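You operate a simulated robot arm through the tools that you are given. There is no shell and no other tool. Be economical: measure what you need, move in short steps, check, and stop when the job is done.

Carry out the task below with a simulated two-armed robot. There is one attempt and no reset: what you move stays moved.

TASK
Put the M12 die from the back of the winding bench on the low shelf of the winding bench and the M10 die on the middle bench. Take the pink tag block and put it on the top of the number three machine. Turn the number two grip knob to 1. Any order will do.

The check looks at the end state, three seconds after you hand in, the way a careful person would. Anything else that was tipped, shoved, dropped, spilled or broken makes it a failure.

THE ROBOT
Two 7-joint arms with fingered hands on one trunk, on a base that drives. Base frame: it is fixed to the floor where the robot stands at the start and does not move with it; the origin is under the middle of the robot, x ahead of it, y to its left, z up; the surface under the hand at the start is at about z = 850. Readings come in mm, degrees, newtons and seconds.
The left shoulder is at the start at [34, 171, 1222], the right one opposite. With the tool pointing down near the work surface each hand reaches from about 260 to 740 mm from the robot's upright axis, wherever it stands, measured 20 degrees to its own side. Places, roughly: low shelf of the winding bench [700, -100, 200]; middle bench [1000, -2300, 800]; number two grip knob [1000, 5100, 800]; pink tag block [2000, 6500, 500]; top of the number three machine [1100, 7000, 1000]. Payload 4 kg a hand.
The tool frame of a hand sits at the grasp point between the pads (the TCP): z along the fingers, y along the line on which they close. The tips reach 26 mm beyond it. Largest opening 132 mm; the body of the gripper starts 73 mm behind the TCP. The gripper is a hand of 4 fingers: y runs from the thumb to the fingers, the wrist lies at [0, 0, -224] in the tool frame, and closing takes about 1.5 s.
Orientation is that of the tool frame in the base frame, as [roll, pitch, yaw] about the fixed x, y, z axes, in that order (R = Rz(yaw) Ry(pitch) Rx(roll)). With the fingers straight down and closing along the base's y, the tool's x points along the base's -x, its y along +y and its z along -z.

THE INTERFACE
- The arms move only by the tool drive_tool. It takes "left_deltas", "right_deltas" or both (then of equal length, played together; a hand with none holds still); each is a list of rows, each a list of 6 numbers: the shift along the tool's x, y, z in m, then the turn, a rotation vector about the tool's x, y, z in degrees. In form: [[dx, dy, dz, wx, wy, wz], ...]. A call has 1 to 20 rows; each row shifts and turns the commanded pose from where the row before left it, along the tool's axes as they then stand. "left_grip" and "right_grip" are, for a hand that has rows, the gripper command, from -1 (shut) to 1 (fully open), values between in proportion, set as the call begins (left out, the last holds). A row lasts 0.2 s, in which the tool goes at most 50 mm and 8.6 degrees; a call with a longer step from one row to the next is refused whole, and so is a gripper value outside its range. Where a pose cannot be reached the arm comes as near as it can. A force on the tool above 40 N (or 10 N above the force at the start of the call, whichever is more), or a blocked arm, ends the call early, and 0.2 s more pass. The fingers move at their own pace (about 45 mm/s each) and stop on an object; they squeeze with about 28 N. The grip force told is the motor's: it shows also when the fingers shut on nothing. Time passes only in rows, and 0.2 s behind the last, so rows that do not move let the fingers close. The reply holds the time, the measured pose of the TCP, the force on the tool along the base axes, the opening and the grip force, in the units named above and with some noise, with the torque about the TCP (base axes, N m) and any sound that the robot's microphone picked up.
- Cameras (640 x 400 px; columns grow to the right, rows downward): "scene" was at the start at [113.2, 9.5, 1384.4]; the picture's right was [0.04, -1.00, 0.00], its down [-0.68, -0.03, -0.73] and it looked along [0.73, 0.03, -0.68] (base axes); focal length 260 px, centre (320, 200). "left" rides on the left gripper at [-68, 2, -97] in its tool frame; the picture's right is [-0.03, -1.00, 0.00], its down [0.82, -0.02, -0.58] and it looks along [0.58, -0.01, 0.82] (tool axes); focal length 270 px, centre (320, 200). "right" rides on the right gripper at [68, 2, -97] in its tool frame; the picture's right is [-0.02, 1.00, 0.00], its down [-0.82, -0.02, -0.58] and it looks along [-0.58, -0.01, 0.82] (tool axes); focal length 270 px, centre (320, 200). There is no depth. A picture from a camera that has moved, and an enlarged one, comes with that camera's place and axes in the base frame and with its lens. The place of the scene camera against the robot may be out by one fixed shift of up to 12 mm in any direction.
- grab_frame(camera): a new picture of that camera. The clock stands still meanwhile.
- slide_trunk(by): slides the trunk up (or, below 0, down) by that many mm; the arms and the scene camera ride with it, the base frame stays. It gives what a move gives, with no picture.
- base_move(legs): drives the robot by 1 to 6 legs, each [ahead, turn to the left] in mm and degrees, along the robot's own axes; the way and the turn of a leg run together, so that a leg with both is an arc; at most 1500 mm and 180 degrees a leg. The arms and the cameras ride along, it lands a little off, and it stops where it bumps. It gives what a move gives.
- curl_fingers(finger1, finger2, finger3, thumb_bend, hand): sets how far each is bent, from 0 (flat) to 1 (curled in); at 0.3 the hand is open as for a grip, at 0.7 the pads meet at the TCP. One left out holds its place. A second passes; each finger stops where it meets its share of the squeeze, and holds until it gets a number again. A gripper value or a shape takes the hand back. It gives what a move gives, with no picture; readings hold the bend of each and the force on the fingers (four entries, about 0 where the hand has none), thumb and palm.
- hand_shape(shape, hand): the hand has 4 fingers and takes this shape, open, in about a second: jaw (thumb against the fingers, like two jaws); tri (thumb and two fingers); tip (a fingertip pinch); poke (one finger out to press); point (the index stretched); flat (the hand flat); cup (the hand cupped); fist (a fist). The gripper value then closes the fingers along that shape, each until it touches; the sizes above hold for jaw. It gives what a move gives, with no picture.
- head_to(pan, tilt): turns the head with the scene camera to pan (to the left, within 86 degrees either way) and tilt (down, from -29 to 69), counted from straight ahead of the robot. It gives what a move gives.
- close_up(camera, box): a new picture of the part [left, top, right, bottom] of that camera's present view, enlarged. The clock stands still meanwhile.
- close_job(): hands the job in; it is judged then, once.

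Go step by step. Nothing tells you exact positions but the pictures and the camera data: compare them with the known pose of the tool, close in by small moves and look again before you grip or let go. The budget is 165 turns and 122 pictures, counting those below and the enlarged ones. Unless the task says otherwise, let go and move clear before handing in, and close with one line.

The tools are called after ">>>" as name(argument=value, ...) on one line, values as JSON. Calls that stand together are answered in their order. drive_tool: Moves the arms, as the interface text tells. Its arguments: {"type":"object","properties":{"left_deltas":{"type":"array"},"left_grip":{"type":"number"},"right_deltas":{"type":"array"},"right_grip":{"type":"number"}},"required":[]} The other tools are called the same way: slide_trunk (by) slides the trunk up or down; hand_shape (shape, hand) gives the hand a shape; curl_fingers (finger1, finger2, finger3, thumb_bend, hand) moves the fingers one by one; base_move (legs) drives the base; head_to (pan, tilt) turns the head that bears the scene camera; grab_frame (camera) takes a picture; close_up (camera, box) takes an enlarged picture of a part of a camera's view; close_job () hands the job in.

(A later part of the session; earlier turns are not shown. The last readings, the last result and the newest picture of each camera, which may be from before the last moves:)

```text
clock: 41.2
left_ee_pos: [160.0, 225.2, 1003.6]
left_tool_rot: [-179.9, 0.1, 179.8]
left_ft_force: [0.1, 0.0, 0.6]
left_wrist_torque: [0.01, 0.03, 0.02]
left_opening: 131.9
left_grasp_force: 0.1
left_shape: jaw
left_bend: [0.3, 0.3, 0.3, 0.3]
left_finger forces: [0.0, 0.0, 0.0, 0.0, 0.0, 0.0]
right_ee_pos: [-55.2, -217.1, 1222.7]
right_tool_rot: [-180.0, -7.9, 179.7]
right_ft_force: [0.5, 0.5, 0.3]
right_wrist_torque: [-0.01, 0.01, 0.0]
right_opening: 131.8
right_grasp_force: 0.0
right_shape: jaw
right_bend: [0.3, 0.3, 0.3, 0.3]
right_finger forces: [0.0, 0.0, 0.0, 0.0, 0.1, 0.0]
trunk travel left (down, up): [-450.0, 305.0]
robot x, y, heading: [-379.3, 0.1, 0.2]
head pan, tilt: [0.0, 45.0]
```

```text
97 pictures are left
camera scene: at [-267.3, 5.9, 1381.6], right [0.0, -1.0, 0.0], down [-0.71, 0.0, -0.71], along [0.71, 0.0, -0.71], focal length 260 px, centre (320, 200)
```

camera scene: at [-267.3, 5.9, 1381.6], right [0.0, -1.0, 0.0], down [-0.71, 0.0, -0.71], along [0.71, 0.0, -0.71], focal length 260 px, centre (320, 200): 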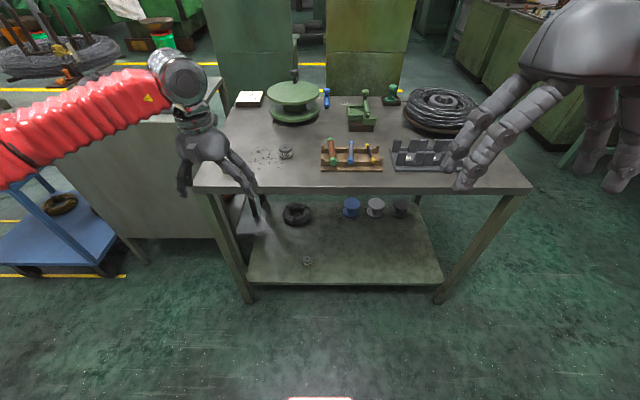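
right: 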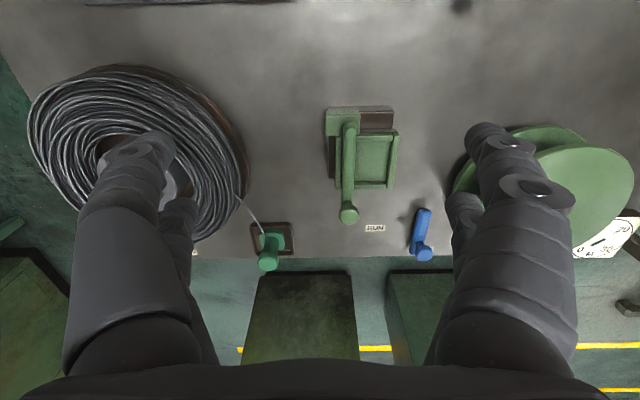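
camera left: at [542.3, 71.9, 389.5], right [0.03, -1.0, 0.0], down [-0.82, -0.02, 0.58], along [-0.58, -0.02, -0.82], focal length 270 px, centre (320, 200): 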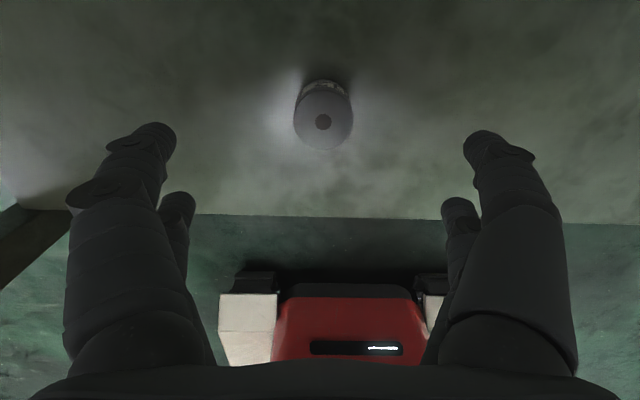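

M12 is on the shelf. Now to M10 at about [400, 300].

>>> base_move(legs=[[220, 0]])

>>> drive_tool(left_deltas=[[-0.005, 0.018, 0, 0, 0, 0], [-0.005, 0.018, 0, 0, 0, 0], [-0.005, 0.018, 0.01, 0, 0, 0], [-0.005, 0.018, 0.01, 0, 0, 0]])

>>> grab_frame(camera="left")

```text
clock: 42.9
left_ee_pos: [379.1, 225.4, 1004.1]
left_tool_rot: [-180.0, -0.1, 179.9]
left_ft_force: [-0.7, -0.3, -0.3]
left_wrist_torque: [0.0, 0.02, 0.0]
left_opening: 132.1
left_grasp_force: 0.1
left_shape: jaw
left_bend: [0.3, 0.3, 0.3, 0.3]
left_finger forces: [0.1, 0.1, 0.1, 0.0, 0.1, 0.0]
right_ee_pos: [164.7, -217.0, 1223.2]
right_tool_rot: [180.0, -7.9, 179.8]
right_ft_force: [0.0, 0.4, -0.4]
right_wrist_torque: [-0.03, 0.04, 0.03]
right_opening: 131.8
right_grasp_force: 0.1
right_shape: jaw
right_bend: [0.3, 0.3, 0.3, 0.3]
right_finger forces: [0.0, 0.1, 0.1, 0.1, 0.0, 0.1]
trunk travel left (down, up): [-450.0, 305.0]
robot x, y, heading: [-164.0, -3.5, -0.0]
head pan, tilt: [0.0, 45.0]
```

```text
clock: 43.9
left_ee_pos: [396.9, 297.8, 982.9]
left_tool_rot: [-180.0, -0.1, 179.8]
left_ft_force: [0.3, 0.2, -1.0]
left_wrist_torque: [0.01, 0.03, 0.02]
left_opening: 131.9
left_grasp_force: 0.1
left_shape: jaw
left_bend: [0.3, 0.3, 0.3, 0.3]
left_finger forces: [0.0, 0.0, 0.0, 0.0, 0.1, 0.0]
right_ee_pos: [164.7, -217.5, 1223.9]
right_tool_rot: [179.9, -7.8, 179.8]
right_ft_force: [-0.2, 0.1, -0.2]
right_wrist_torque: [0.03, -0.01, -0.04]
right_opening: 131.8
right_grasp_force: 0.0
right_shape: jaw
right_bend: [0.3, 0.3, 0.3, 0.3]
right_finger forces: [0.0, 0.0, 0.1, 0.0, 0.0, 0.1]
trunk travel left (down, up): [-450.0, 305.0]
robot x, y, heading: [-160.2, 2.5, 0.2]
head pan, tilt: [0.0, 45.0]
```

```text
96 pictures are left
camera left: at [466.4, 299.5, 1080.2], right [0.02, -1.0, 0.0], down [-0.82, -0.02, 0.58], along [-0.58, -0.01, -0.82], focal length 270 px, centre (320, 200)
```

left: 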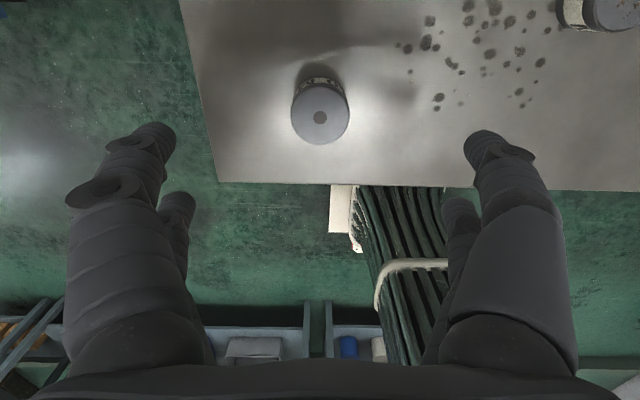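

>>> drive_tool(left_deltas=[[-0.003, 0, 0.02, 0, 0, 0], [0, 0, 0.02, 0, 0, 0], [0, 0, 0.02, 0, 0, 0], [0, 0, 0.02, 0, 0, 0], [0, 0, 0.015, 0, 0, 0], [0, 0, 0.009, 0, 0, 0], [0, 0, 0, 0, 0, 0]])

>>> grab_frame(camera="left")

```text
clock: 45.5
left_ee_pos: [400.5, 299.5, 880.0]
left_tool_rot: [-180.0, 0.0, 179.8]
left_ft_force: [0.1, 0.4, -0.5]
left_wrist_torque: [-0.01, 0.02, 0.01]
left_opening: 131.7
left_grasp_force: 0.1
left_shape: jaw
left_bend: [0.3, 0.3, 0.3, 0.3]
left_finger forces: [0.0, 0.0, 0.0, 0.1, 0.0, 0.0]
right_ee_pos: [162.3, -217.7, 1223.8]
right_tool_rot: [179.9, -7.8, 179.8]
right_ft_force: [0.1, -0.1, 0.1]
right_wrist_torque: [0.0, -0.01, -0.03]
right_opening: 131.9
right_grasp_force: 0.0
right_shape: jaw
right_bend: [0.3, 0.3, 0.3, 0.3]
right_finger forces: [0.1, 0.0, 0.1, 0.1, 0.0, 0.0]
trunk travel left (down, up): [-450.0, 305.0]
robot x, y, heading: [-162.8, 2.2, -0.2]
head pan, tilt: [0.0, 45.0]
```

```text
95 pictures are left
camera left: at [468.9, 299.8, 976.7], right [0.02, -1.0, 0.0], down [-0.82, -0.02, 0.58], along [-0.58, -0.01, -0.82], focal length 270 px, centre (320, 200)
```

left: 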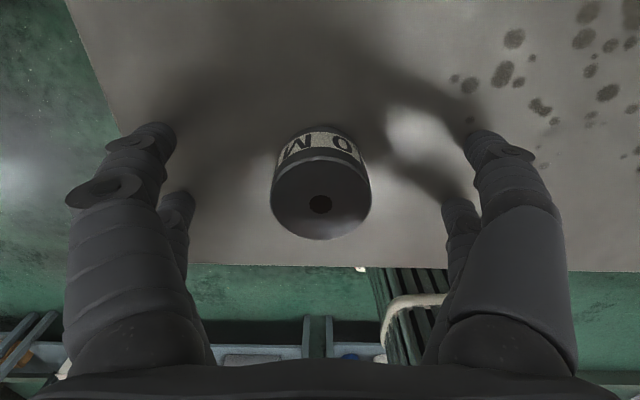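

>>> drive_tool(left_deltas=[[0, 0, 0, 0, 0, 0], [0, 0, 0, 0, 0, 0], [0, 0, 0, 0, 0, 0], [0, 0, 0, 0, 0, 0], [0, 0, 0, 0, 0, 0], [0, 0, 0, 0, 0, 0], [0, 0, 0, 0, 0, 0], [0, 0, 0, 0, 0, 0]], left_grip=-1)

>>> drive_tool(left_deltas=[[0, 0, -0.02, 0, 0, 0], [0, 0, -0.03, 0, 0, 0], [0, 0, -0.04, 0, 0, 0], [0, 0, -0.04, 0, 0, 0], [0, 0, -0.04, 0, 0, 0]])

>>> head_to(pan=-70, tilt=25)

>>> grab_frame(camera="scene")

>>> head_to(pan=-35, tilt=25)

>>> grab_frame(camera="scene")

```text
clock: 47.3
left_ee_pos: [399.4, 297.7, 879.1]
left_tool_rot: [-179.9, -0.1, 179.8]
left_ft_force: [-0.1, 0.1, -0.7]
left_wrist_torque: [-0.01, 0.01, 0.02]
left_opening: 22.5
left_grasp_force: 27.7
left_shape: jaw
left_bend: [0.73, 0.73, 0.73, 0.7]
left_finger forces: [26.1, 27.0, 22.8, 0.0, 23.9, 0.1]
right_ee_pos: [164.3, -216.9, 1223.0]
right_tool_rot: [-180.0, -7.8, 179.9]
right_ft_force: [0.1, 0.0, -0.7]
right_wrist_torque: [0.03, -0.02, 0.0]
right_opening: 132.0
right_grasp_force: 0.0
right_shape: jaw
right_bend: [0.3, 0.3, 0.3, 0.3]
right_finger forces: [0.0, 0.0, 0.0, 0.0, 0.0, 0.0]
trunk travel left (down, up): [-450.0, 305.0]
robot x, y, heading: [-159.1, -0.9, -0.1]
head pan, tilt: [0.0, 45.0]
```

```text
clock: 48.5
left_ee_pos: [399.9, 298.0, 1050.4]
left_tool_rot: [180.0, 0.0, 179.9]
left_ft_force: [-0.3, 0.2, -3.9]
left_wrist_torque: [0.0, 0.01, 0.02]
left_opening: 22.6
left_grasp_force: 27.5
left_shape: jaw
left_bend: [0.73, 0.73, 0.73, 0.7]
left_finger forces: [26.9, 27.7, 23.2, 0.1, 24.3, 0.1]
right_ee_pos: [163.1, -216.9, 1222.7]
right_tool_rot: [180.0, -7.9, 179.7]
right_ft_force: [-0.4, 0.5, -0.3]
right_wrist_torque: [0.03, -0.04, 0.02]
right_opening: 132.0
right_grasp_force: 0.1
right_shape: jaw
right_bend: [0.3, 0.3, 0.3, 0.3]
right_finger forces: [0.0, 0.1, 0.0, 0.0, 0.0, 0.1]
trunk travel left (down, up): [-450.0, 305.0]
robot x, y, heading: [-161.8, -1.8, -0.0]
head pan, tilt: [0.0, 45.0]
```

```text
clock: 49.9
left_ee_pos: [401.1, 297.4, 1050.2]
left_tool_rot: [-180.0, 0.0, 179.8]
left_ft_force: [-1.0, -0.3, -3.6]
left_wrist_torque: [0.0, -0.01, 0.0]
left_opening: 22.6
left_grasp_force: 27.7
left_shape: jaw
left_bend: [0.73, 0.73, 0.73, 0.7]
left_finger forces: [26.8, 27.7, 23.3, 0.0, 24.4, 0.1]
right_ee_pos: [164.4, -217.9, 1223.0]
right_tool_rot: [-179.9, -7.9, 179.8]
right_ft_force: [0.3, 0.6, -0.3]
right_wrist_torque: [0.03, 0.0, -0.01]
right_opening: 131.4
right_grasp_force: 0.1
right_shape: jaw
right_bend: [0.3, 0.3, 0.3, 0.3]
right_finger forces: [0.0, 0.0, 0.1, 0.1, 0.1, 0.0]
trunk travel left (down, up): [-450.0, 305.0]
robot x, y, heading: [-156.8, -1.2, 0.1]
head pan, tilt: [-70.0, 25.0]
```

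```text
94 pictures are left
camera scene: at [-98.1, -80.5, 1412.1], right [-0.94, -0.34, 0.0], down [-0.15, 0.4, -0.91], along [0.31, -0.85, -0.42], focal length 260 px, centre (320, 200)
```

scene: 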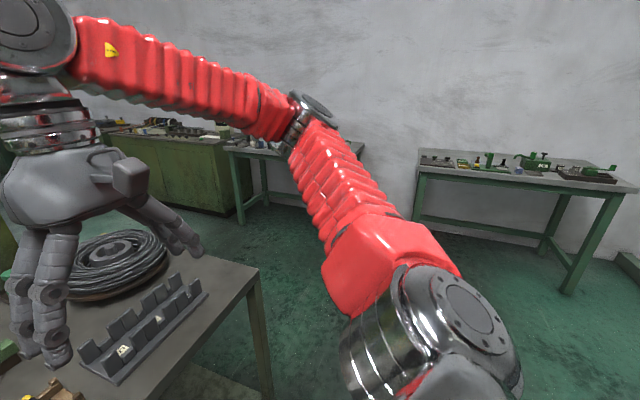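

```text
clock: 51.0
left_ee_pos: [401.5, 298.6, 1050.3]
left_tool_rot: [180.0, 0.0, 179.8]
left_ft_force: [0.6, 0.0, -3.2]
left_wrist_torque: [0.0, 0.0, 0.01]
left_opening: 22.5
left_grasp_force: 28.0
left_shape: jaw
left_bend: [0.73, 0.73, 0.73, 0.7]
left_finger forces: [26.7, 27.7, 23.2, 0.0, 24.3, 0.1]
right_ee_pos: [164.1, -216.2, 1222.9]
right_tool_rot: [180.0, -7.8, 179.8]
right_ft_force: [0.2, 0.0, 0.4]
right_wrist_torque: [-0.02, 0.02, 0.0]
right_opening: 132.0
right_grasp_force: 0.1
right_shape: jaw
right_bend: [0.3, 0.3, 0.3, 0.3]
right_finger forces: [0.0, 0.0, 0.1, 0.0, 0.0, 0.1]
trunk travel left (down, up): [-450.0, 305.0]
robot x, y, heading: [-162.8, 0.9, 0.2]
head pan, tilt: [-35.0, 25.0]
```

```text
93 pictures are left
camera scene: at [-54.3, -46.8, 1412.1], right [-0.57, -0.82, 0.0], down [-0.35, 0.24, -0.91], along [0.74, -0.52, -0.42], focal length 260 px, centre (320, 200)
```

scene: 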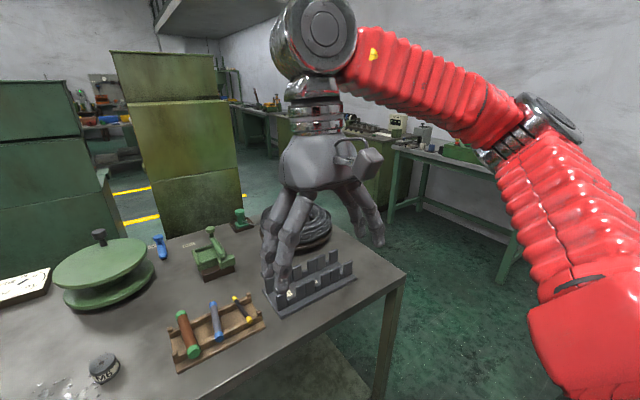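

M10 is in the hand. The middle bench is along the right wall, front edge at about y≈-2070. I'm driving round the winding bench toward it.

>>> base_move(legs=[[-260, 0], [0, -90], [1200, 0]])

>>> head_to(pan=60, tilt=25)

>>> grab_frame(camera="scene")

```text
clock: 55.4
left_ee_pos: [162.8, -265.0, 1050.3]
left_tool_rot: [179.8, -0.1, 127.4]
left_ft_force: [0.3, -0.9, -4.0]
left_wrist_torque: [0.03, -0.01, 0.0]
left_opening: 21.8
left_grasp_force: 28.5
left_shape: jaw
left_bend: [0.73, 0.73, 0.73, 0.7]
left_finger forces: [29.6, 30.6, 25.2, 0.1, 26.9, 0.0]
right_ee_pos: [-390.9, -392.5, 1223.4]
right_tool_rot: [179.9, -7.8, 127.3]
right_ft_force: [-1.5, 0.2, 0.6]
right_wrist_torque: [-0.02, -0.09, -0.02]
right_opening: 131.9
right_grasp_force: 0.1
right_shape: jaw
right_bend: [0.3, 0.3, 0.3, 0.3]
right_finger forces: [0.0, 0.1, 0.0, 0.0, 0.1, 0.0]
trunk travel left (down, up): [-450.0, 305.0]
robot x, y, heading: [-376.6, 36.1, -54.9]
head pan, tilt: [-35.0, 25.0]
stopped in leg 2: the robot was blocked; the commanded pose is now the measured one
```

```text
clock: 57.1
left_ee_pos: [164.5, -262.4, 1050.0]
left_tool_rot: [179.9, -0.2, 127.6]
left_ft_force: [-1.0, -0.1, -2.9]
left_wrist_torque: [0.0, 0.0, 0.0]
left_opening: 21.7
left_grasp_force: 27.8
left_shape: jaw
left_bend: [0.73, 0.73, 0.73, 0.7]
left_finger forces: [29.6, 30.8, 25.1, 0.0, 26.8, 0.0]
right_ee_pos: [-389.3, -388.5, 1224.8]
right_tool_rot: [-179.8, -7.8, 127.3]
right_ft_force: [-0.7, 0.6, 0.3]
right_wrist_torque: [0.0, -0.01, -0.01]
right_opening: 132.2
right_grasp_force: 0.1
right_shape: jaw
right_bend: [0.3, 0.3, 0.3, 0.3]
right_finger forces: [0.0, 0.0, 0.0, 0.1, 0.0, 0.1]
trunk travel left (down, up): [-450.0, 305.0]
robot x, y, heading: [-374.9, 33.1, -54.8]
head pan, tilt: [60.0, 25.0]
```

```text
92 pictures are left
camera scene: at [-265.9, 23.4, 1412.1], right [0.09, -1.0, 0.0], down [-0.42, -0.04, -0.91], along [0.9, 0.08, -0.42], focal length 260 px, centre (320, 200)
```

scene: 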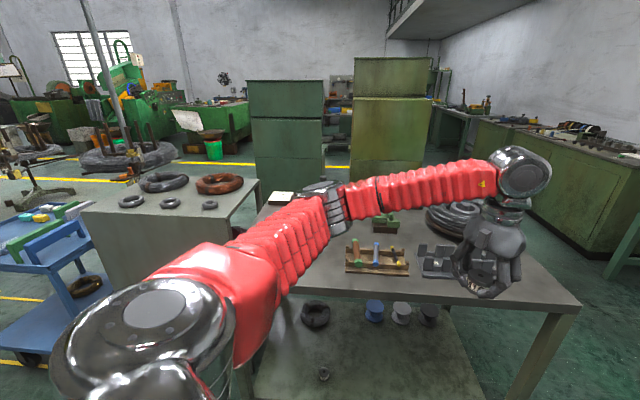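

The turn was blocked. I'm looking at the right and rear side to find what I touched.

>>> head_to(pan=-86, tilt=45)

>>> grab_frame(camera="scene")

>>> head_to(pan=30, tilt=62)

>>> grab_frame(camera="scene")

>>> grab_frame(camera="left")

```text
clock: 59.4
left_ee_pos: [163.8, -263.1, 1050.9]
left_tool_rot: [179.9, 0.0, 127.5]
left_ft_force: [0.7, -0.2, -3.4]
left_wrist_torque: [0.01, -0.02, -0.01]
left_opening: 21.7
left_grasp_force: 27.9
left_shape: jaw
left_bend: [0.73, 0.73, 0.73, 0.7]
left_finger forces: [29.7, 30.7, 25.2, 0.0, 26.9, 0.1]
right_ee_pos: [-388.1, -389.8, 1224.4]
right_tool_rot: [-179.9, -7.8, 127.3]
right_ft_force: [-0.3, 0.0, 0.8]
right_wrist_torque: [0.03, 0.01, -0.01]
right_opening: 132.0
right_grasp_force: 0.0
right_shape: jaw
right_bend: [0.3, 0.3, 0.3, 0.3]
right_finger forces: [0.0, 0.0, 0.1, 0.0, 0.1, 0.0]
trunk travel left (down, up): [-450.0, 305.0]
robot x, y, heading: [-375.1, 29.8, -54.7]
head pan, tilt: [-85.9, 45.0]
```

```text
91 pictures are left
camera scene: at [-420.6, -36.4, 1381.6], right [-0.63, 0.77, 0.0], down [0.55, 0.45, -0.71], along [-0.55, -0.45, -0.71], focal length 260 px, centre (320, 200)
```

scene: 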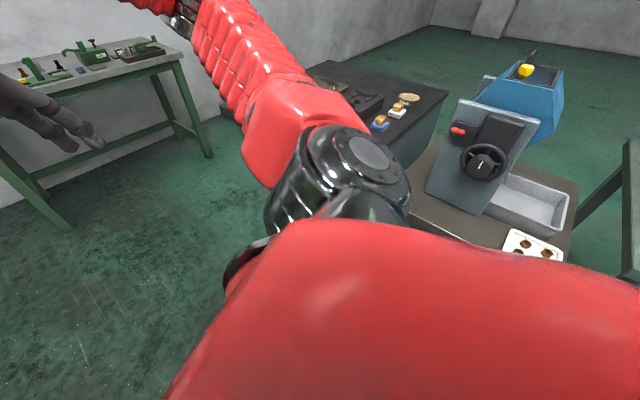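

```text
clock: 61.4
left_ee_pos: [165.0, -263.6, 1050.6]
left_tool_rot: [179.9, -0.1, 127.5]
left_ft_force: [0.6, -0.5, -3.5]
left_wrist_torque: [-0.01, -0.01, -0.02]
left_opening: 21.8
left_grasp_force: 28.0
left_shape: jaw
left_bend: [0.73, 0.73, 0.73, 0.7]
left_finger forces: [29.7, 30.7, 25.2, 0.0, 26.9, 0.1]
right_ee_pos: [-388.0, -389.7, 1224.9]
right_tool_rot: [-179.8, -7.8, 127.3]
right_ft_force: [1.0, 0.5, -1.2]
right_wrist_torque: [0.0, -0.04, 0.0]
right_opening: 132.0
right_grasp_force: 0.1
right_shape: jaw
right_bend: [0.3, 0.3, 0.3, 0.3]
right_finger forces: [0.0, 0.1, 0.0, 0.0, 0.0, 0.0]
trunk travel left (down, up): [-450.0, 305.0]
robot x, y, heading: [-377.0, 35.7, -54.7]
head pan, tilt: [30.0, 62.0]
```

```text
90 pictures are left
camera scene: at [-299.3, -11.9, 1359.8], right [-0.42, -0.91, 0.0], down [-0.8, 0.37, -0.47], along [0.43, -0.2, -0.88], focal length 260 px, centre (320, 200)
```

scene: 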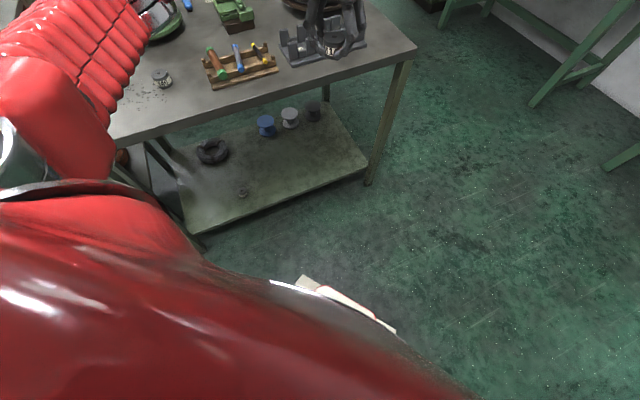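

```text
89 pictures are left
camera left: at [208.2, -316.5, 1147.9], right [-0.78, -0.63, 0.0], down [-0.51, 0.63, 0.58], along [-0.36, 0.45, -0.81], focal length 270 px, centre (320, 200)
```

left: 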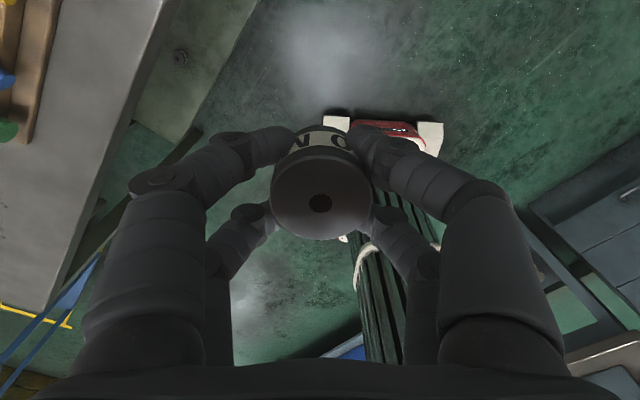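

It looks like the rear or right side touched the desk behind the robot (x≈-950). I'm turning back a little, moving away from it, then finishing the turn.

>>> base_move(legs=[[0, 10], [220, 0]])

>>> head_to(pan=-86, tilt=45)

>>> grab_frame(camera="scene")

```text
clock: 63.8
left_ee_pos: [363.0, -321.0, 1050.9]
left_tool_rot: [-180.0, -0.1, 137.4]
left_ft_force: [0.4, -0.8, -4.1]
left_wrist_torque: [0.01, 0.01, -0.02]
left_opening: 22.0
left_grasp_force: 28.5
left_shape: jaw
left_bend: [0.73, 0.73, 0.73, 0.7]
left_finger forces: [30.0, 30.9, 25.3, 0.0, 27.0, 0.0]
right_ee_pos: [-162.1, -540.5, 1223.8]
right_tool_rot: [-179.9, -7.9, 137.1]
right_ft_force: [-0.6, -0.6, -0.5]
right_wrist_torque: [0.02, 0.04, -0.01]
right_opening: 132.0
right_grasp_force: 0.2
right_shape: jaw
right_bend: [0.3, 0.3, 0.3, 0.3]
right_finger forces: [0.0, 0.0, 0.0, 0.1, 0.0, 0.0]
trunk travel left (down, up): [-450.0, 305.0]
robot x, y, heading: [-223.1, -120.5, -45.1]
head pan, tilt: [30.0, 62.0]
```

```text
clock: 65.8
left_ee_pos: [362.0, -319.9, 1051.2]
left_tool_rot: [179.9, -0.1, 137.4]
left_ft_force: [0.4, -0.1, -3.4]
left_wrist_torque: [-0.02, -0.04, -0.02]
left_opening: 21.9
left_grasp_force: 28.1
left_shape: jaw
left_bend: [0.73, 0.73, 0.73, 0.7]
left_finger forces: [30.0, 31.0, 25.3, 0.0, 27.0, 0.0]
right_ee_pos: [-161.5, -538.0, 1224.4]
right_tool_rot: [-179.9, -7.9, 137.1]
right_ft_force: [-1.0, -0.3, -0.8]
right_wrist_torque: [0.01, -0.03, -0.02]
right_opening: 131.8
right_grasp_force: 0.0
right_shape: jaw
right_bend: [0.3, 0.3, 0.3, 0.3]
right_finger forces: [0.0, 0.0, 0.0, 0.1, 0.0, 0.0]
trunk travel left (down, up): [-450.0, 305.0]
robot x, y, heading: [-220.1, -118.4, -45.0]
head pan, tilt: [-85.9, 45.0]
```

```text
88 pictures are left
camera scene: at [-253.1, -196.0, 1381.6], right [-0.75, 0.66, 0.0], down [0.46, 0.53, -0.71], along [-0.46, -0.53, -0.71], focal length 260 px, centre (320, 200)
```

scene: 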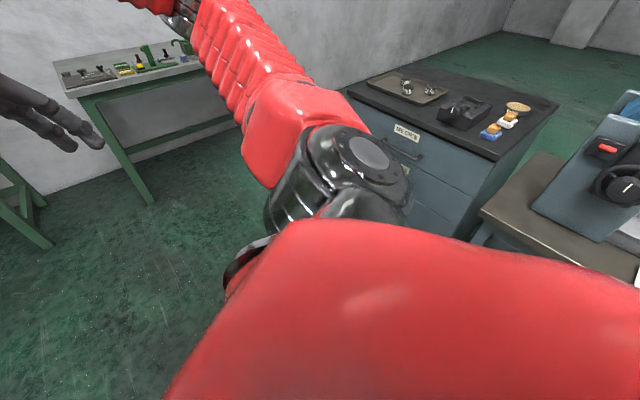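

>>> base_move(legs=[[0, -45], [1080, 0]])

>>> head_to(pan=60, tilt=25)

>>> grab_frame(camera="scene")

```text
clock: 68.5
left_ee_pos: [60.5, -672.2, 1052.5]
left_tool_rot: [179.7, -0.2, 93.8]
left_ft_force: [-0.8, 0.5, -3.5]
left_wrist_torque: [0.02, -0.03, 0.01]
left_opening: 20.9
left_grasp_force: 28.1
left_shape: jaw
left_bend: [0.73, 0.73, 0.73, 0.7]
left_finger forces: [30.8, 32.0, 26.2, 0.0, 27.9, 0.0]
right_ee_pos: [-470.1, -469.2, 1226.2]
right_tool_rot: [-180.0, -7.6, 93.5]
right_ft_force: [-0.5, 0.4, 0.1]
right_wrist_torque: [-0.05, -0.03, 0.0]
right_opening: 132.2
right_grasp_force: 0.0
right_shape: jaw
right_bend: [0.3, 0.3, 0.3, 0.3]
right_finger forces: [0.0, 0.1, 0.0, 0.0, 0.1, 0.0]
trunk travel left (down, up): [-450.0, 305.0]
robot x, y, heading: [-178.5, -123.7, -89.4]
head pan, tilt: [-85.9, 45.0]
stopped in leg 1: the robot was blocked; the commanded pose is now the measured one
```

```text
clock: 70.8
left_ee_pos: [63.9, -672.8, 1051.9]
left_tool_rot: [179.8, -0.3, 93.9]
left_ft_force: [-0.4, -0.5, -4.5]
left_wrist_torque: [0.02, -0.03, 0.01]
left_opening: 21.2
left_grasp_force: 28.2
left_shape: jaw
left_bend: [0.73, 0.73, 0.73, 0.7]
left_finger forces: [30.8, 32.1, 26.1, 0.1, 28.1, 0.1]
right_ee_pos: [-467.4, -469.8, 1226.2]
right_tool_rot: [-179.9, -7.8, 93.6]
right_ft_force: [-0.3, -0.6, 0.2]
right_wrist_torque: [0.05, -0.02, 0.02]
right_opening: 131.8
right_grasp_force: 0.0
right_shape: jaw
right_bend: [0.3, 0.3, 0.3, 0.3]
right_finger forces: [0.0, 0.0, 0.1, 0.0, 0.1, 0.0]
trunk travel left (down, up): [-450.0, 305.0]
robot x, y, heading: [-176.5, -120.3, -89.2]
head pan, tilt: [60.0, 25.0]
```

```text
87 pictures are left
camera scene: at [-93.6, -191.9, 1412.1], right [-0.49, -0.87, 0.0], down [-0.37, 0.21, -0.91], along [0.79, -0.44, -0.42], focal length 260 px, centre (320, 200)
```

scene: 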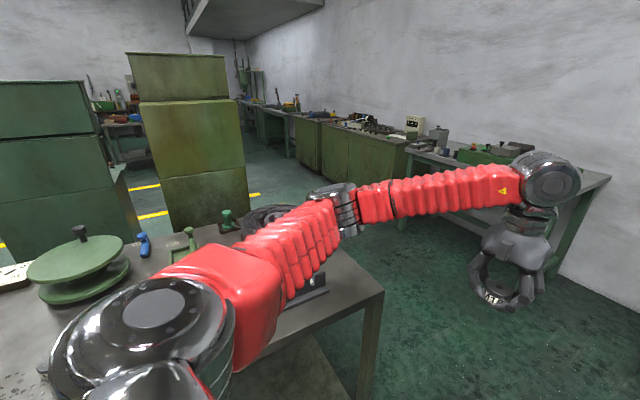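

Blocked again just before the end of the turn. I need to see what is close to the base.

>>> grab_frame(camera="left")

>>> head_to(pan=-40, tilt=65)

>>> grab_frame(camera="scene")

>>> head_to(pan=86, tilt=50)

>>> grab_frame(camera="scene")

```text
86 pictures are left
camera left: at [71.0, -741.1, 1148.0], right [-1.0, -0.09, 0.0], down [-0.08, 0.81, 0.58], along [-0.05, 0.58, -0.81], focal length 270 px, centre (320, 200)
```

left: 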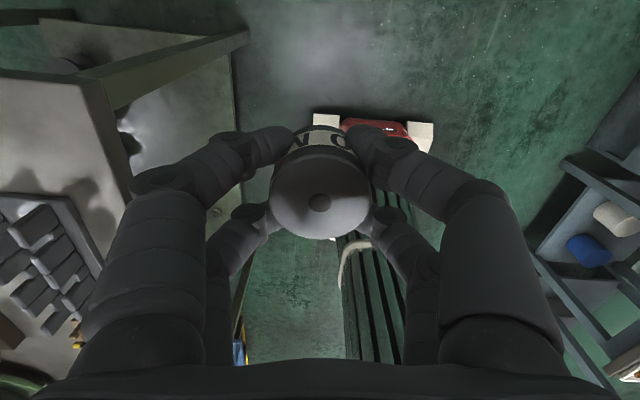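

```text
clock: 72.5
left_ee_pos: [65.1, -672.2, 1051.7]
left_tool_rot: [179.8, -0.4, 93.9]
left_ft_force: [-0.9, -0.7, -4.4]
left_wrist_torque: [0.05, -0.02, 0.0]
left_opening: 21.1
left_grasp_force: 28.4
left_shape: jaw
left_bend: [0.73, 0.73, 0.73, 0.7]
left_finger forces: [30.9, 32.1, 26.1, 0.1, 28.1, 0.0]
right_ee_pos: [-466.4, -468.6, 1225.4]
right_tool_rot: [-179.9, -7.7, 93.7]
right_ft_force: [0.7, 0.2, 0.1]
right_wrist_torque: [-0.01, 0.01, 0.0]
right_opening: 132.2
right_grasp_force: 0.0
right_shape: jaw
right_bend: [0.3, 0.3, 0.3, 0.3]
right_finger forces: [0.0, 0.1, 0.1, 0.1, 0.0, 0.0]
trunk travel left (down, up): [-450.0, 305.0]
robot x, y, heading: [-174.7, -125.0, -89.3]
head pan, tilt: [-40.0, 65.0]
```

```text
85 pictures are left
camera scene: at [-212.3, -193.5, 1356.5], right [-0.77, 0.63, 0.0], down [0.57, 0.7, -0.42], along [-0.27, -0.33, -0.91], focal length 260 px, centre (320, 200)
```

scene: 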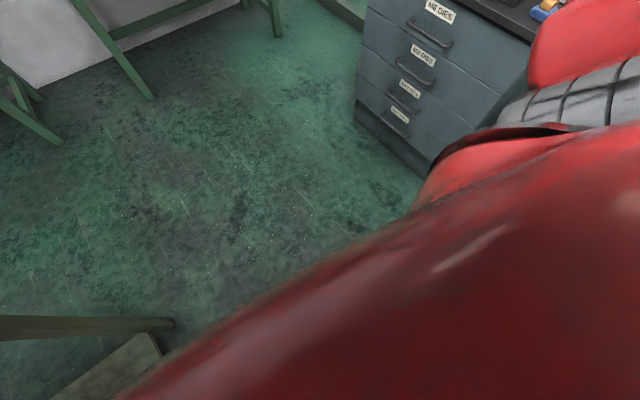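

```text
clock: 74.6
left_ee_pos: [63.2, -673.5, 1051.5]
left_tool_rot: [179.8, -0.3, 93.9]
left_ft_force: [-0.3, 0.2, -4.1]
left_wrist_torque: [-0.01, -0.03, -0.02]
left_opening: 21.2
left_grasp_force: 27.4
left_shape: jaw
left_bend: [0.73, 0.73, 0.73, 0.7]
left_finger forces: [30.8, 32.1, 26.2, 0.1, 28.0, 0.0]
right_ee_pos: [-467.2, -468.9, 1225.4]
right_tool_rot: [-179.9, -7.9, 93.5]
right_ft_force: [-0.5, -0.3, -0.4]
right_wrist_torque: [-0.03, -0.01, -0.03]
right_opening: 131.9
right_grasp_force: 0.0
right_shape: jaw
right_bend: [0.3, 0.3, 0.3, 0.3]
right_finger forces: [0.1, 0.0, 0.0, 0.0, 0.0, 0.1]
trunk travel left (down, up): [-450.0, 305.0]
robot x, y, heading: [-178.7, -125.7, -89.3]
head pan, tilt: [85.9, 50.0]
```

```text
84 pictures are left
camera scene: at [-97.0, -151.3, 1374.7], right [-0.06, -1.0, 0.0], down [-0.76, 0.05, -0.64], along [0.64, -0.04, -0.77], focal length 260 px, centre (320, 200)
```

scene: 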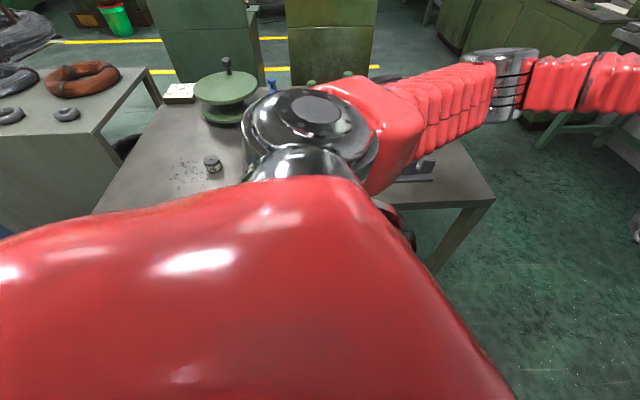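

By my reckoning both stops came from the robot pivoting about an off-centre point (about 50 mm) rather than hitting anything, so I'll turn in smaller pieces. Now driving straight ahead along -y.

>>> base_move(legs=[[1080, 0]])

>>> base_move(legs=[[0, 30]])

>>> base_move(legs=[[0, 30]])

```text
clock: 80.2
left_ee_pos: [71.0, -1748.6, 1051.1]
left_tool_rot: [179.8, -0.3, 93.7]
left_ft_force: [1.2, 0.3, -3.3]
left_wrist_torque: [0.02, -0.02, 0.01]
left_opening: 21.2
left_grasp_force: 28.2
left_shape: jaw
left_bend: [0.73, 0.73, 0.73, 0.7]
left_finger forces: [30.9, 32.2, 26.3, 0.0, 28.2, 0.0]
right_ee_pos: [-459.3, -1541.8, 1226.3]
right_tool_rot: [-179.9, -7.7, 93.4]
right_ft_force: [0.5, 0.2, 0.1]
right_wrist_torque: [-0.01, -0.03, -0.04]
right_opening: 132.2
right_grasp_force: 0.0
right_shape: jaw
right_bend: [0.3, 0.3, 0.3, 0.3]
right_finger forces: [0.1, 0.0, 0.0, 0.0, 0.1, 0.0]
trunk travel left (down, up): [-450.0, 305.0]
robot x, y, heading: [-171.3, -1200.0, -89.9]
head pan, tilt: [85.9, 50.0]
```

```text
clock: 82.2
left_ee_pos: [311.6, -1555.6, 1050.8]
left_tool_rot: [179.7, -0.2, 123.4]
left_ft_force: [0.6, 0.0, -3.3]
left_wrist_torque: [0.01, 0.02, 0.03]
left_opening: 21.2
left_grasp_force: 28.2
left_shape: jaw
left_bend: [0.73, 0.73, 0.73, 0.7]
left_finger forces: [30.7, 32.0, 25.9, 0.0, 28.2, 0.0]
right_ee_pos: [-250.7, -1641.3, 1225.4]
right_tool_rot: [180.0, -7.7, 123.2]
right_ft_force: [0.3, 0.1, 0.3]
right_wrist_torque: [0.0, 0.03, 0.03]
right_opening: 132.1
right_grasp_force: 0.1
right_shape: jaw
right_bend: [0.3, 0.3, 0.3, 0.3]
right_finger forces: [0.0, 0.1, 0.0, 0.0, 0.0, 0.0]
trunk travel left (down, up): [-450.0, 305.0]
robot x, y, heading: [-196.4, -1211.2, -59.7]
head pan, tilt: [85.9, 50.0]
```

```text
clock: 84.3
left_ee_pos: [418.7, -1252.3, 1051.7]
left_tool_rot: [179.9, -0.3, 153.8]
left_ft_force: [0.8, -0.3, -4.6]
left_wrist_torque: [-0.01, 0.03, -0.02]
left_opening: 21.0
left_grasp_force: 27.8
left_shape: jaw
left_bend: [0.73, 0.73, 0.73, 0.7]
left_finger forces: [31.4, 32.5, 26.4, 0.1, 29.0, 0.0]
right_ee_pos: [-22.6, -1609.9, 1226.1]
right_tool_rot: [-179.9, -7.8, 153.4]
right_ft_force: [0.8, 0.0, 0.3]
right_wrist_torque: [0.03, 0.01, 0.0]
right_opening: 132.2
right_grasp_force: 0.1
right_shape: jaw
right_bend: [0.3, 0.3, 0.3, 0.3]
right_finger forces: [0.0, 0.1, 0.0, 0.1, 0.0, 0.0]
trunk travel left (down, up): [-450.0, 305.0]
robot x, y, heading: [-205.7, -1235.8, -29.9]
head pan, tilt: [85.9, 50.0]
```

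Turning in 30° pieces works. Continuing along the aisle and viewing the middle bench.

>>> base_move(legs=[[0, 30]])

>>> base_move(legs=[[900, 0]])

>>> head_to(pan=-75, tilt=35)

>>> grab_frame(camera="scene")

```text
clock: 86.3
left_ee_pos: [342.3, -938.6, 1052.1]
left_tool_rot: [179.9, -0.3, -176.0]
left_ft_force: [0.1, -0.2, -4.0]
left_wrist_torque: [0.0, 0.04, -0.02]
left_opening: 21.0
left_grasp_force: 28.1
left_shape: jaw
left_bend: [0.73, 0.73, 0.73, 0.7]
left_finger forces: [31.8, 32.9, 26.8, 0.0, 29.5, 0.0]
right_ee_pos: [138.4, -1469.6, 1226.7]
right_tool_rot: [-179.9, -7.8, -176.4]
right_ft_force: [0.2, -0.8, 0.8]
right_wrist_torque: [0.0, 0.01, 0.0]
right_opening: 132.0
right_grasp_force: 0.1
right_shape: jaw
right_bend: [0.3, 0.3, 0.3, 0.3]
right_finger forces: [0.1, 0.1, 0.0, 0.0, 0.1, 0.1]
trunk travel left (down, up): [-450.0, 305.0]
robot x, y, heading: [-206.6, -1272.3, 0.1]
head pan, tilt: [85.9, 50.0]
```

```text
clock: 91.1
left_ee_pos: [1240.8, -923.3, 1053.1]
left_tool_rot: [179.9, -0.3, -175.5]
left_ft_force: [1.0, -0.4, -3.5]
left_wrist_torque: [-0.01, -0.01, -0.02]
left_opening: 20.9
left_grasp_force: 27.8
left_shape: jaw
left_bend: [0.73, 0.73, 0.73, 0.7]
left_finger forces: [32.3, 33.5, 27.8, 0.0, 30.0, 0.0]
right_ee_pos: [1043.8, -1457.0, 1227.8]
right_tool_rot: [-179.9, -7.7, -175.7]
right_ft_force: [-0.1, 0.1, 0.2]
right_wrist_torque: [0.01, 0.03, -0.02]
right_opening: 131.9
right_grasp_force: 0.0
right_shape: jaw
right_bend: [0.3, 0.3, 0.3, 0.3]
right_finger forces: [0.0, 0.0, 0.0, 0.0, 0.0, 0.1]
trunk travel left (down, up): [-450.0, 305.0]
robot x, y, heading: [697.9, -1260.2, 0.6]
head pan, tilt: [85.9, 50.0]
```

```text
clock: 93.6
left_ee_pos: [1241.0, -923.6, 1054.4]
left_tool_rot: [180.0, -0.4, -175.5]
left_ft_force: [-0.7, -0.2, -4.3]
left_wrist_torque: [-0.01, 0.02, -0.03]
left_opening: 20.9
left_grasp_force: 28.2
left_shape: jaw
left_bend: [0.73, 0.73, 0.73, 0.7]
left_finger forces: [32.4, 33.4, 27.7, 0.1, 30.0, 0.0]
right_ee_pos: [1042.8, -1457.2, 1227.0]
right_tool_rot: [-179.8, -7.6, -175.7]
right_ft_force: [-0.2, -0.1, -0.5]
right_wrist_torque: [-0.02, -0.01, 0.01]
right_opening: 132.3
right_grasp_force: 0.1
right_shape: jaw
right_bend: [0.3, 0.3, 0.3, 0.3]
right_finger forces: [0.1, 0.0, 0.0, 0.0, 0.0, 0.0]
trunk travel left (down, up): [-450.0, 305.0]
robot x, y, heading: [695.7, -1266.8, 1.1]
head pan, tilt: [-75.0, 35.0]
```

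```text
83 pictures are left
camera scene: at [751.5, -1340.3, 1396.4], right [-0.96, -0.27, 0.0], down [-0.16, 0.55, -0.82], along [0.22, -0.79, -0.57], focal length 260 px, centre (320, 200)
```

scene: 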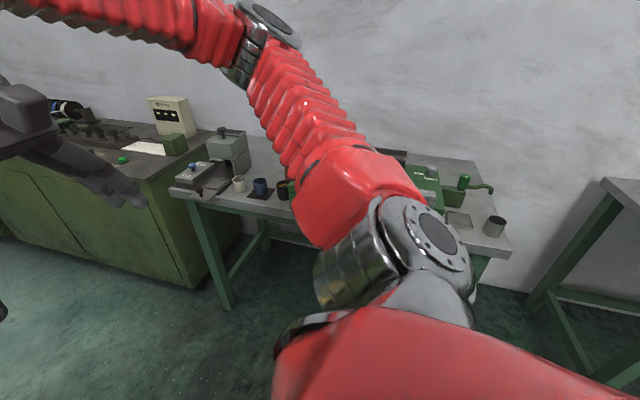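

>>> base_move(legs=[[0, -30]])

>>> base_move(legs=[[0, -30]])

>>> base_move(legs=[[0, -30]])

>>> head_to(pan=10, tilt=40)

>>> grab_frame(camera="scene")

```text
clock: 95.7
left_ee_pos: [1336.2, -1245.9, 1052.9]
left_tool_rot: [179.9, -0.4, 154.2]
left_ft_force: [-0.7, 0.1, -3.3]
left_wrist_torque: [0.01, 0.04, 0.0]
left_opening: 20.7
left_grasp_force: 28.1
left_shape: jaw
left_bend: [0.73, 0.73, 0.73, 0.7]
left_finger forces: [31.8, 33.3, 26.9, 0.1, 30.1, 0.0]
right_ee_pos: [896.2, -1606.1, 1227.6]
right_tool_rot: [-179.9, -7.8, 153.8]
right_ft_force: [1.0, 0.0, 0.5]
right_wrist_torque: [0.01, 0.02, 0.02]
right_opening: 131.8
right_grasp_force: 0.0
right_shape: jaw
right_bend: [0.3, 0.3, 0.3, 0.3]
right_finger forces: [0.0, 0.0, 0.0, 0.0, 0.1, 0.1]
trunk travel left (down, up): [-450.0, 305.0]
robot x, y, heading: [709.4, -1231.2, -29.8]
head pan, tilt: [-75.0, 35.0]
```

```text
clock: 97.7
left_ee_pos: [1250.5, -1554.8, 1053.5]
left_tool_rot: [179.9, -0.3, 124.4]
left_ft_force: [0.1, 0.2, -3.3]
left_wrist_torque: [0.01, 0.01, 0.02]
left_opening: 20.4
left_grasp_force: 27.6
left_shape: jaw
left_bend: [0.73, 0.73, 0.73, 0.7]
left_finger forces: [31.7, 33.4, 27.0, 0.0, 30.1, 0.0]
right_ee_pos: [686.7, -1650.7, 1227.2]
right_tool_rot: [-179.8, -7.7, 124.1]
right_ft_force: [0.6, -0.9, -0.6]
right_wrist_torque: [0.0, -0.03, -0.03]
right_opening: 132.0
right_grasp_force: 0.1
right_shape: jaw
right_bend: [0.3, 0.3, 0.3, 0.3]
right_finger forces: [0.0, 0.0, 0.0, 0.1, 0.0, 0.1]
trunk travel left (down, up): [-450.0, 305.0]
robot x, y, heading: [737.0, -1217.9, -59.0]
head pan, tilt: [-75.0, 35.0]
```

```text
clock: 99.7
left_ee_pos: [1011.1, -1769.1, 1054.9]
left_tool_rot: [179.8, -0.3, 94.3]
left_ft_force: [0.2, -0.1, -3.8]
left_wrist_torque: [0.0, 0.01, -0.01]
left_opening: 20.7
left_grasp_force: 28.1
left_shape: jaw
left_bend: [0.73, 0.73, 0.73, 0.7]
left_finger forces: [31.6, 33.3, 27.1, 0.0, 30.3, 0.0]
right_ee_pos: [479.1, -1569.5, 1228.5]
right_tool_rot: [-179.8, -7.8, 94.0]
right_ft_force: [-0.2, 0.1, -0.3]
right_wrist_torque: [0.05, 0.01, 0.03]
right_opening: 131.7
right_grasp_force: 0.1
right_shape: jaw
right_bend: [0.3, 0.3, 0.3, 0.3]
right_finger forces: [0.0, 0.0, 0.1, 0.0, 0.0, 0.1]
trunk travel left (down, up): [-450.0, 305.0]
robot x, y, heading: [766.0, -1225.1, -89.0]
head pan, tilt: [-75.0, 35.0]
```

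```text
clock: 101.3
left_ee_pos: [1010.7, -1767.4, 1055.9]
left_tool_rot: [179.8, -0.3, 94.3]
left_ft_force: [0.2, 0.7, -3.2]
left_wrist_torque: [0.01, 0.02, 0.02]
left_opening: 20.0
left_grasp_force: 28.1
left_shape: jaw
left_bend: [0.73, 0.73, 0.73, 0.7]
left_finger forces: [32.1, 33.6, 28.0, 0.0, 30.7, 0.0]
right_ee_pos: [479.7, -1566.9, 1229.7]
right_tool_rot: [-179.9, -7.8, 94.0]
right_ft_force: [0.3, 0.9, 0.5]
right_wrist_torque: [0.01, -0.03, -0.01]
right_opening: 131.8
right_grasp_force: 0.1
right_shape: jaw
right_bend: [0.3, 0.3, 0.3, 0.3]
right_finger forces: [0.1, 0.0, 0.0, 0.0, 0.0, 0.0]
trunk travel left (down, up): [-450.0, 305.0]
robot x, y, heading: [764.1, -1222.6, -88.9]
head pan, tilt: [10.0, 40.0]
```

```text
82 pictures are left
camera scene: at [786.1, -1327.7, 1388.8], right [-0.98, -0.19, 0.0], down [-0.12, 0.63, -0.77], along [0.15, -0.75, -0.64], focal length 260 px, centre (320, 200)
```

scene: 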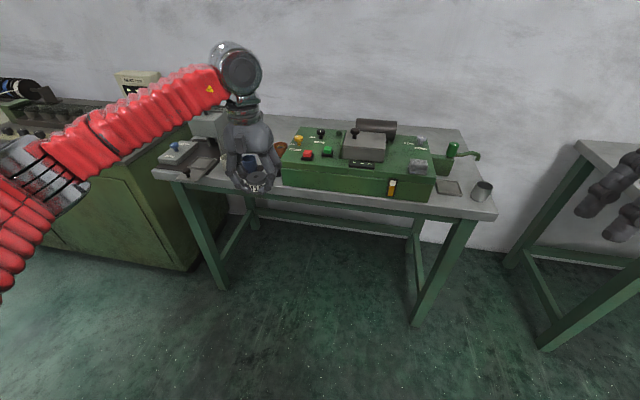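

>>> close_up(camera="scene", box=[140, 110, 510, 240])

>>> grab_frame(camera="right")

```text
1.73 times, centred on (325, 175) of scene
camera zoom: at [786.1, -1327.7, 1388.8], right [-0.98, -0.19, 0.0], down [-0.12, 0.63, -0.77], along [0.15, -0.75, -0.64], focal length 450 px, centre (311, 243)
```

zoom: 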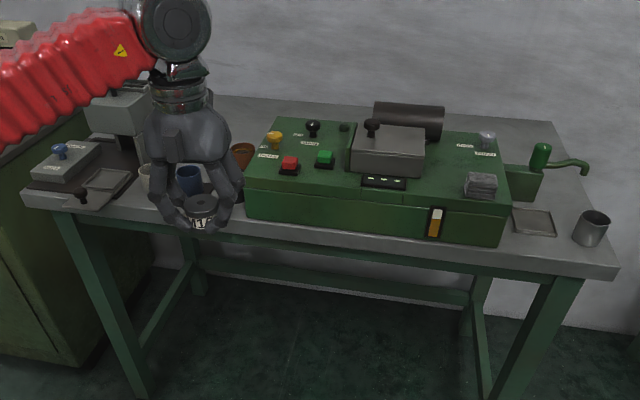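

```text
80 pictures are left
camera right: at [477.3, -1512.8, 1334.6], right [1.0, 0.04, -0.01], down [0.04, -0.89, 0.46], along [0.02, -0.46, -0.89], focal length 270 px, centre (320, 200)
```

right: 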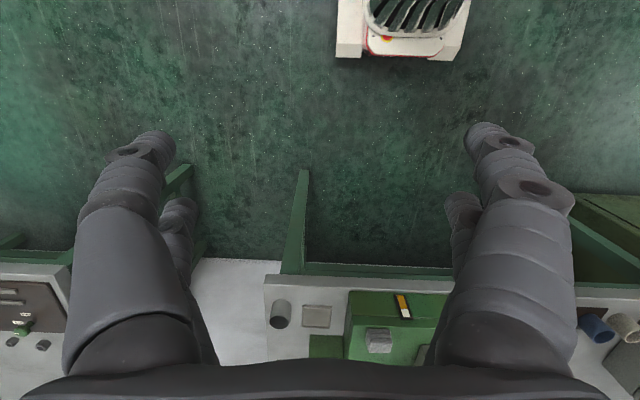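

>>> drive_tool(left_deltas=[[0, -0.05, 0, 0, 0, 0], [0, -0.05, 0, 0, 0, 0], [0, -0.05, 0, 0, 0, 0], [0, -0.05, 0, 0, 0, 0]])

>>> close_up(camera="scene", box=[140, 100, 340, 225])

```text
clock: 102.3
left_ee_pos: [809.2, -1783.4, 1055.7]
left_tool_rot: [179.7, -0.3, 94.3]
left_ft_force: [-0.3, 0.3, -3.8]
left_wrist_torque: [0.01, -0.03, 0.0]
left_opening: 20.3
left_grasp_force: 28.1
left_shape: jaw
left_bend: [0.73, 0.73, 0.73, 0.7]
left_finger forces: [31.9, 32.9, 28.0, 0.0, 30.6, 0.1]
right_ee_pos: [477.3, -1568.1, 1229.9]
right_tool_rot: [-179.8, -7.9, 94.0]
right_ft_force: [0.1, -0.6, 0.7]
right_wrist_torque: [-0.01, -0.02, 0.02]
right_opening: 132.1
right_grasp_force: 0.0
right_shape: jaw
right_bend: [0.3, 0.3, 0.3, 0.3]
right_finger forces: [0.1, 0.1, 0.0, 0.0, 0.0, 0.0]
trunk travel left (down, up): [-450.0, 305.0]
robot x, y, heading: [766.9, -1221.8, -89.0]
head pan, tilt: [10.0, 40.0]
```

```text
3.20 times, centred on (240, 162) of scene
camera zoom: at [784.5, -1327.8, 1388.8], right [-0.98, -0.19, 0.0], down [-0.12, 0.63, -0.77], along [0.15, -0.75, -0.64], focal length 832 px, centre (576, 320)
```

zoom: 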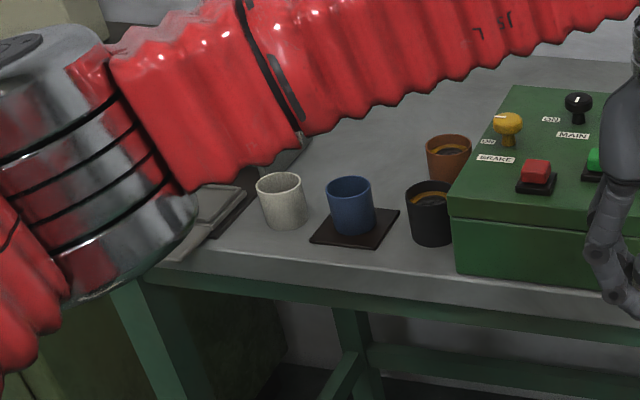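

>>> close_up(camera="scene", box=[360, 110, 520, 230])

>>> close_up(camera="right", box=[180, 250, 460, 370])

```text
3.33 times, centred on (440, 170) of scene
camera zoom: at [784.5, -1327.8, 1388.8], right [-0.98, -0.19, 0.0], down [-0.12, 0.63, -0.77], along [0.15, -0.75, -0.64], focal length 867 px, centre (-80, 300)
```

zoom: 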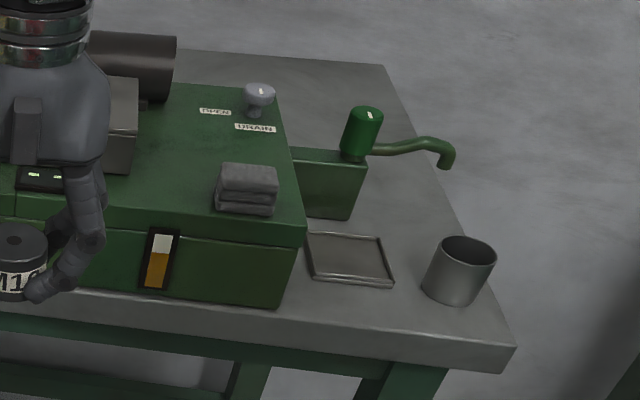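

```text
2.29 times, centred on (320, 310) of right
camera zoom: at [475.7, -1513.0, 1334.2], right [1.0, 0.04, 0.0], down [0.04, -0.89, 0.46], along [0.02, -0.46, -0.89], focal length 618 px, centre (320, -51)
```

zoom: 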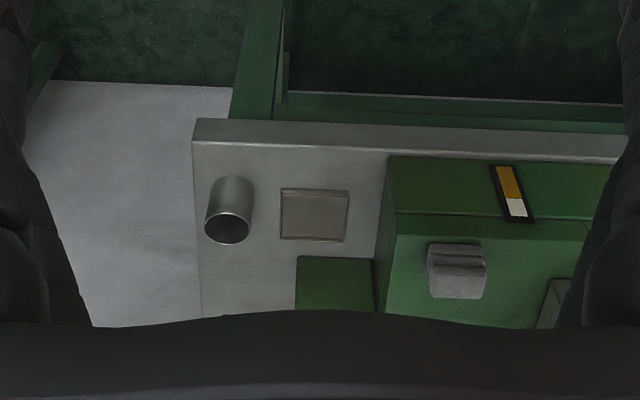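

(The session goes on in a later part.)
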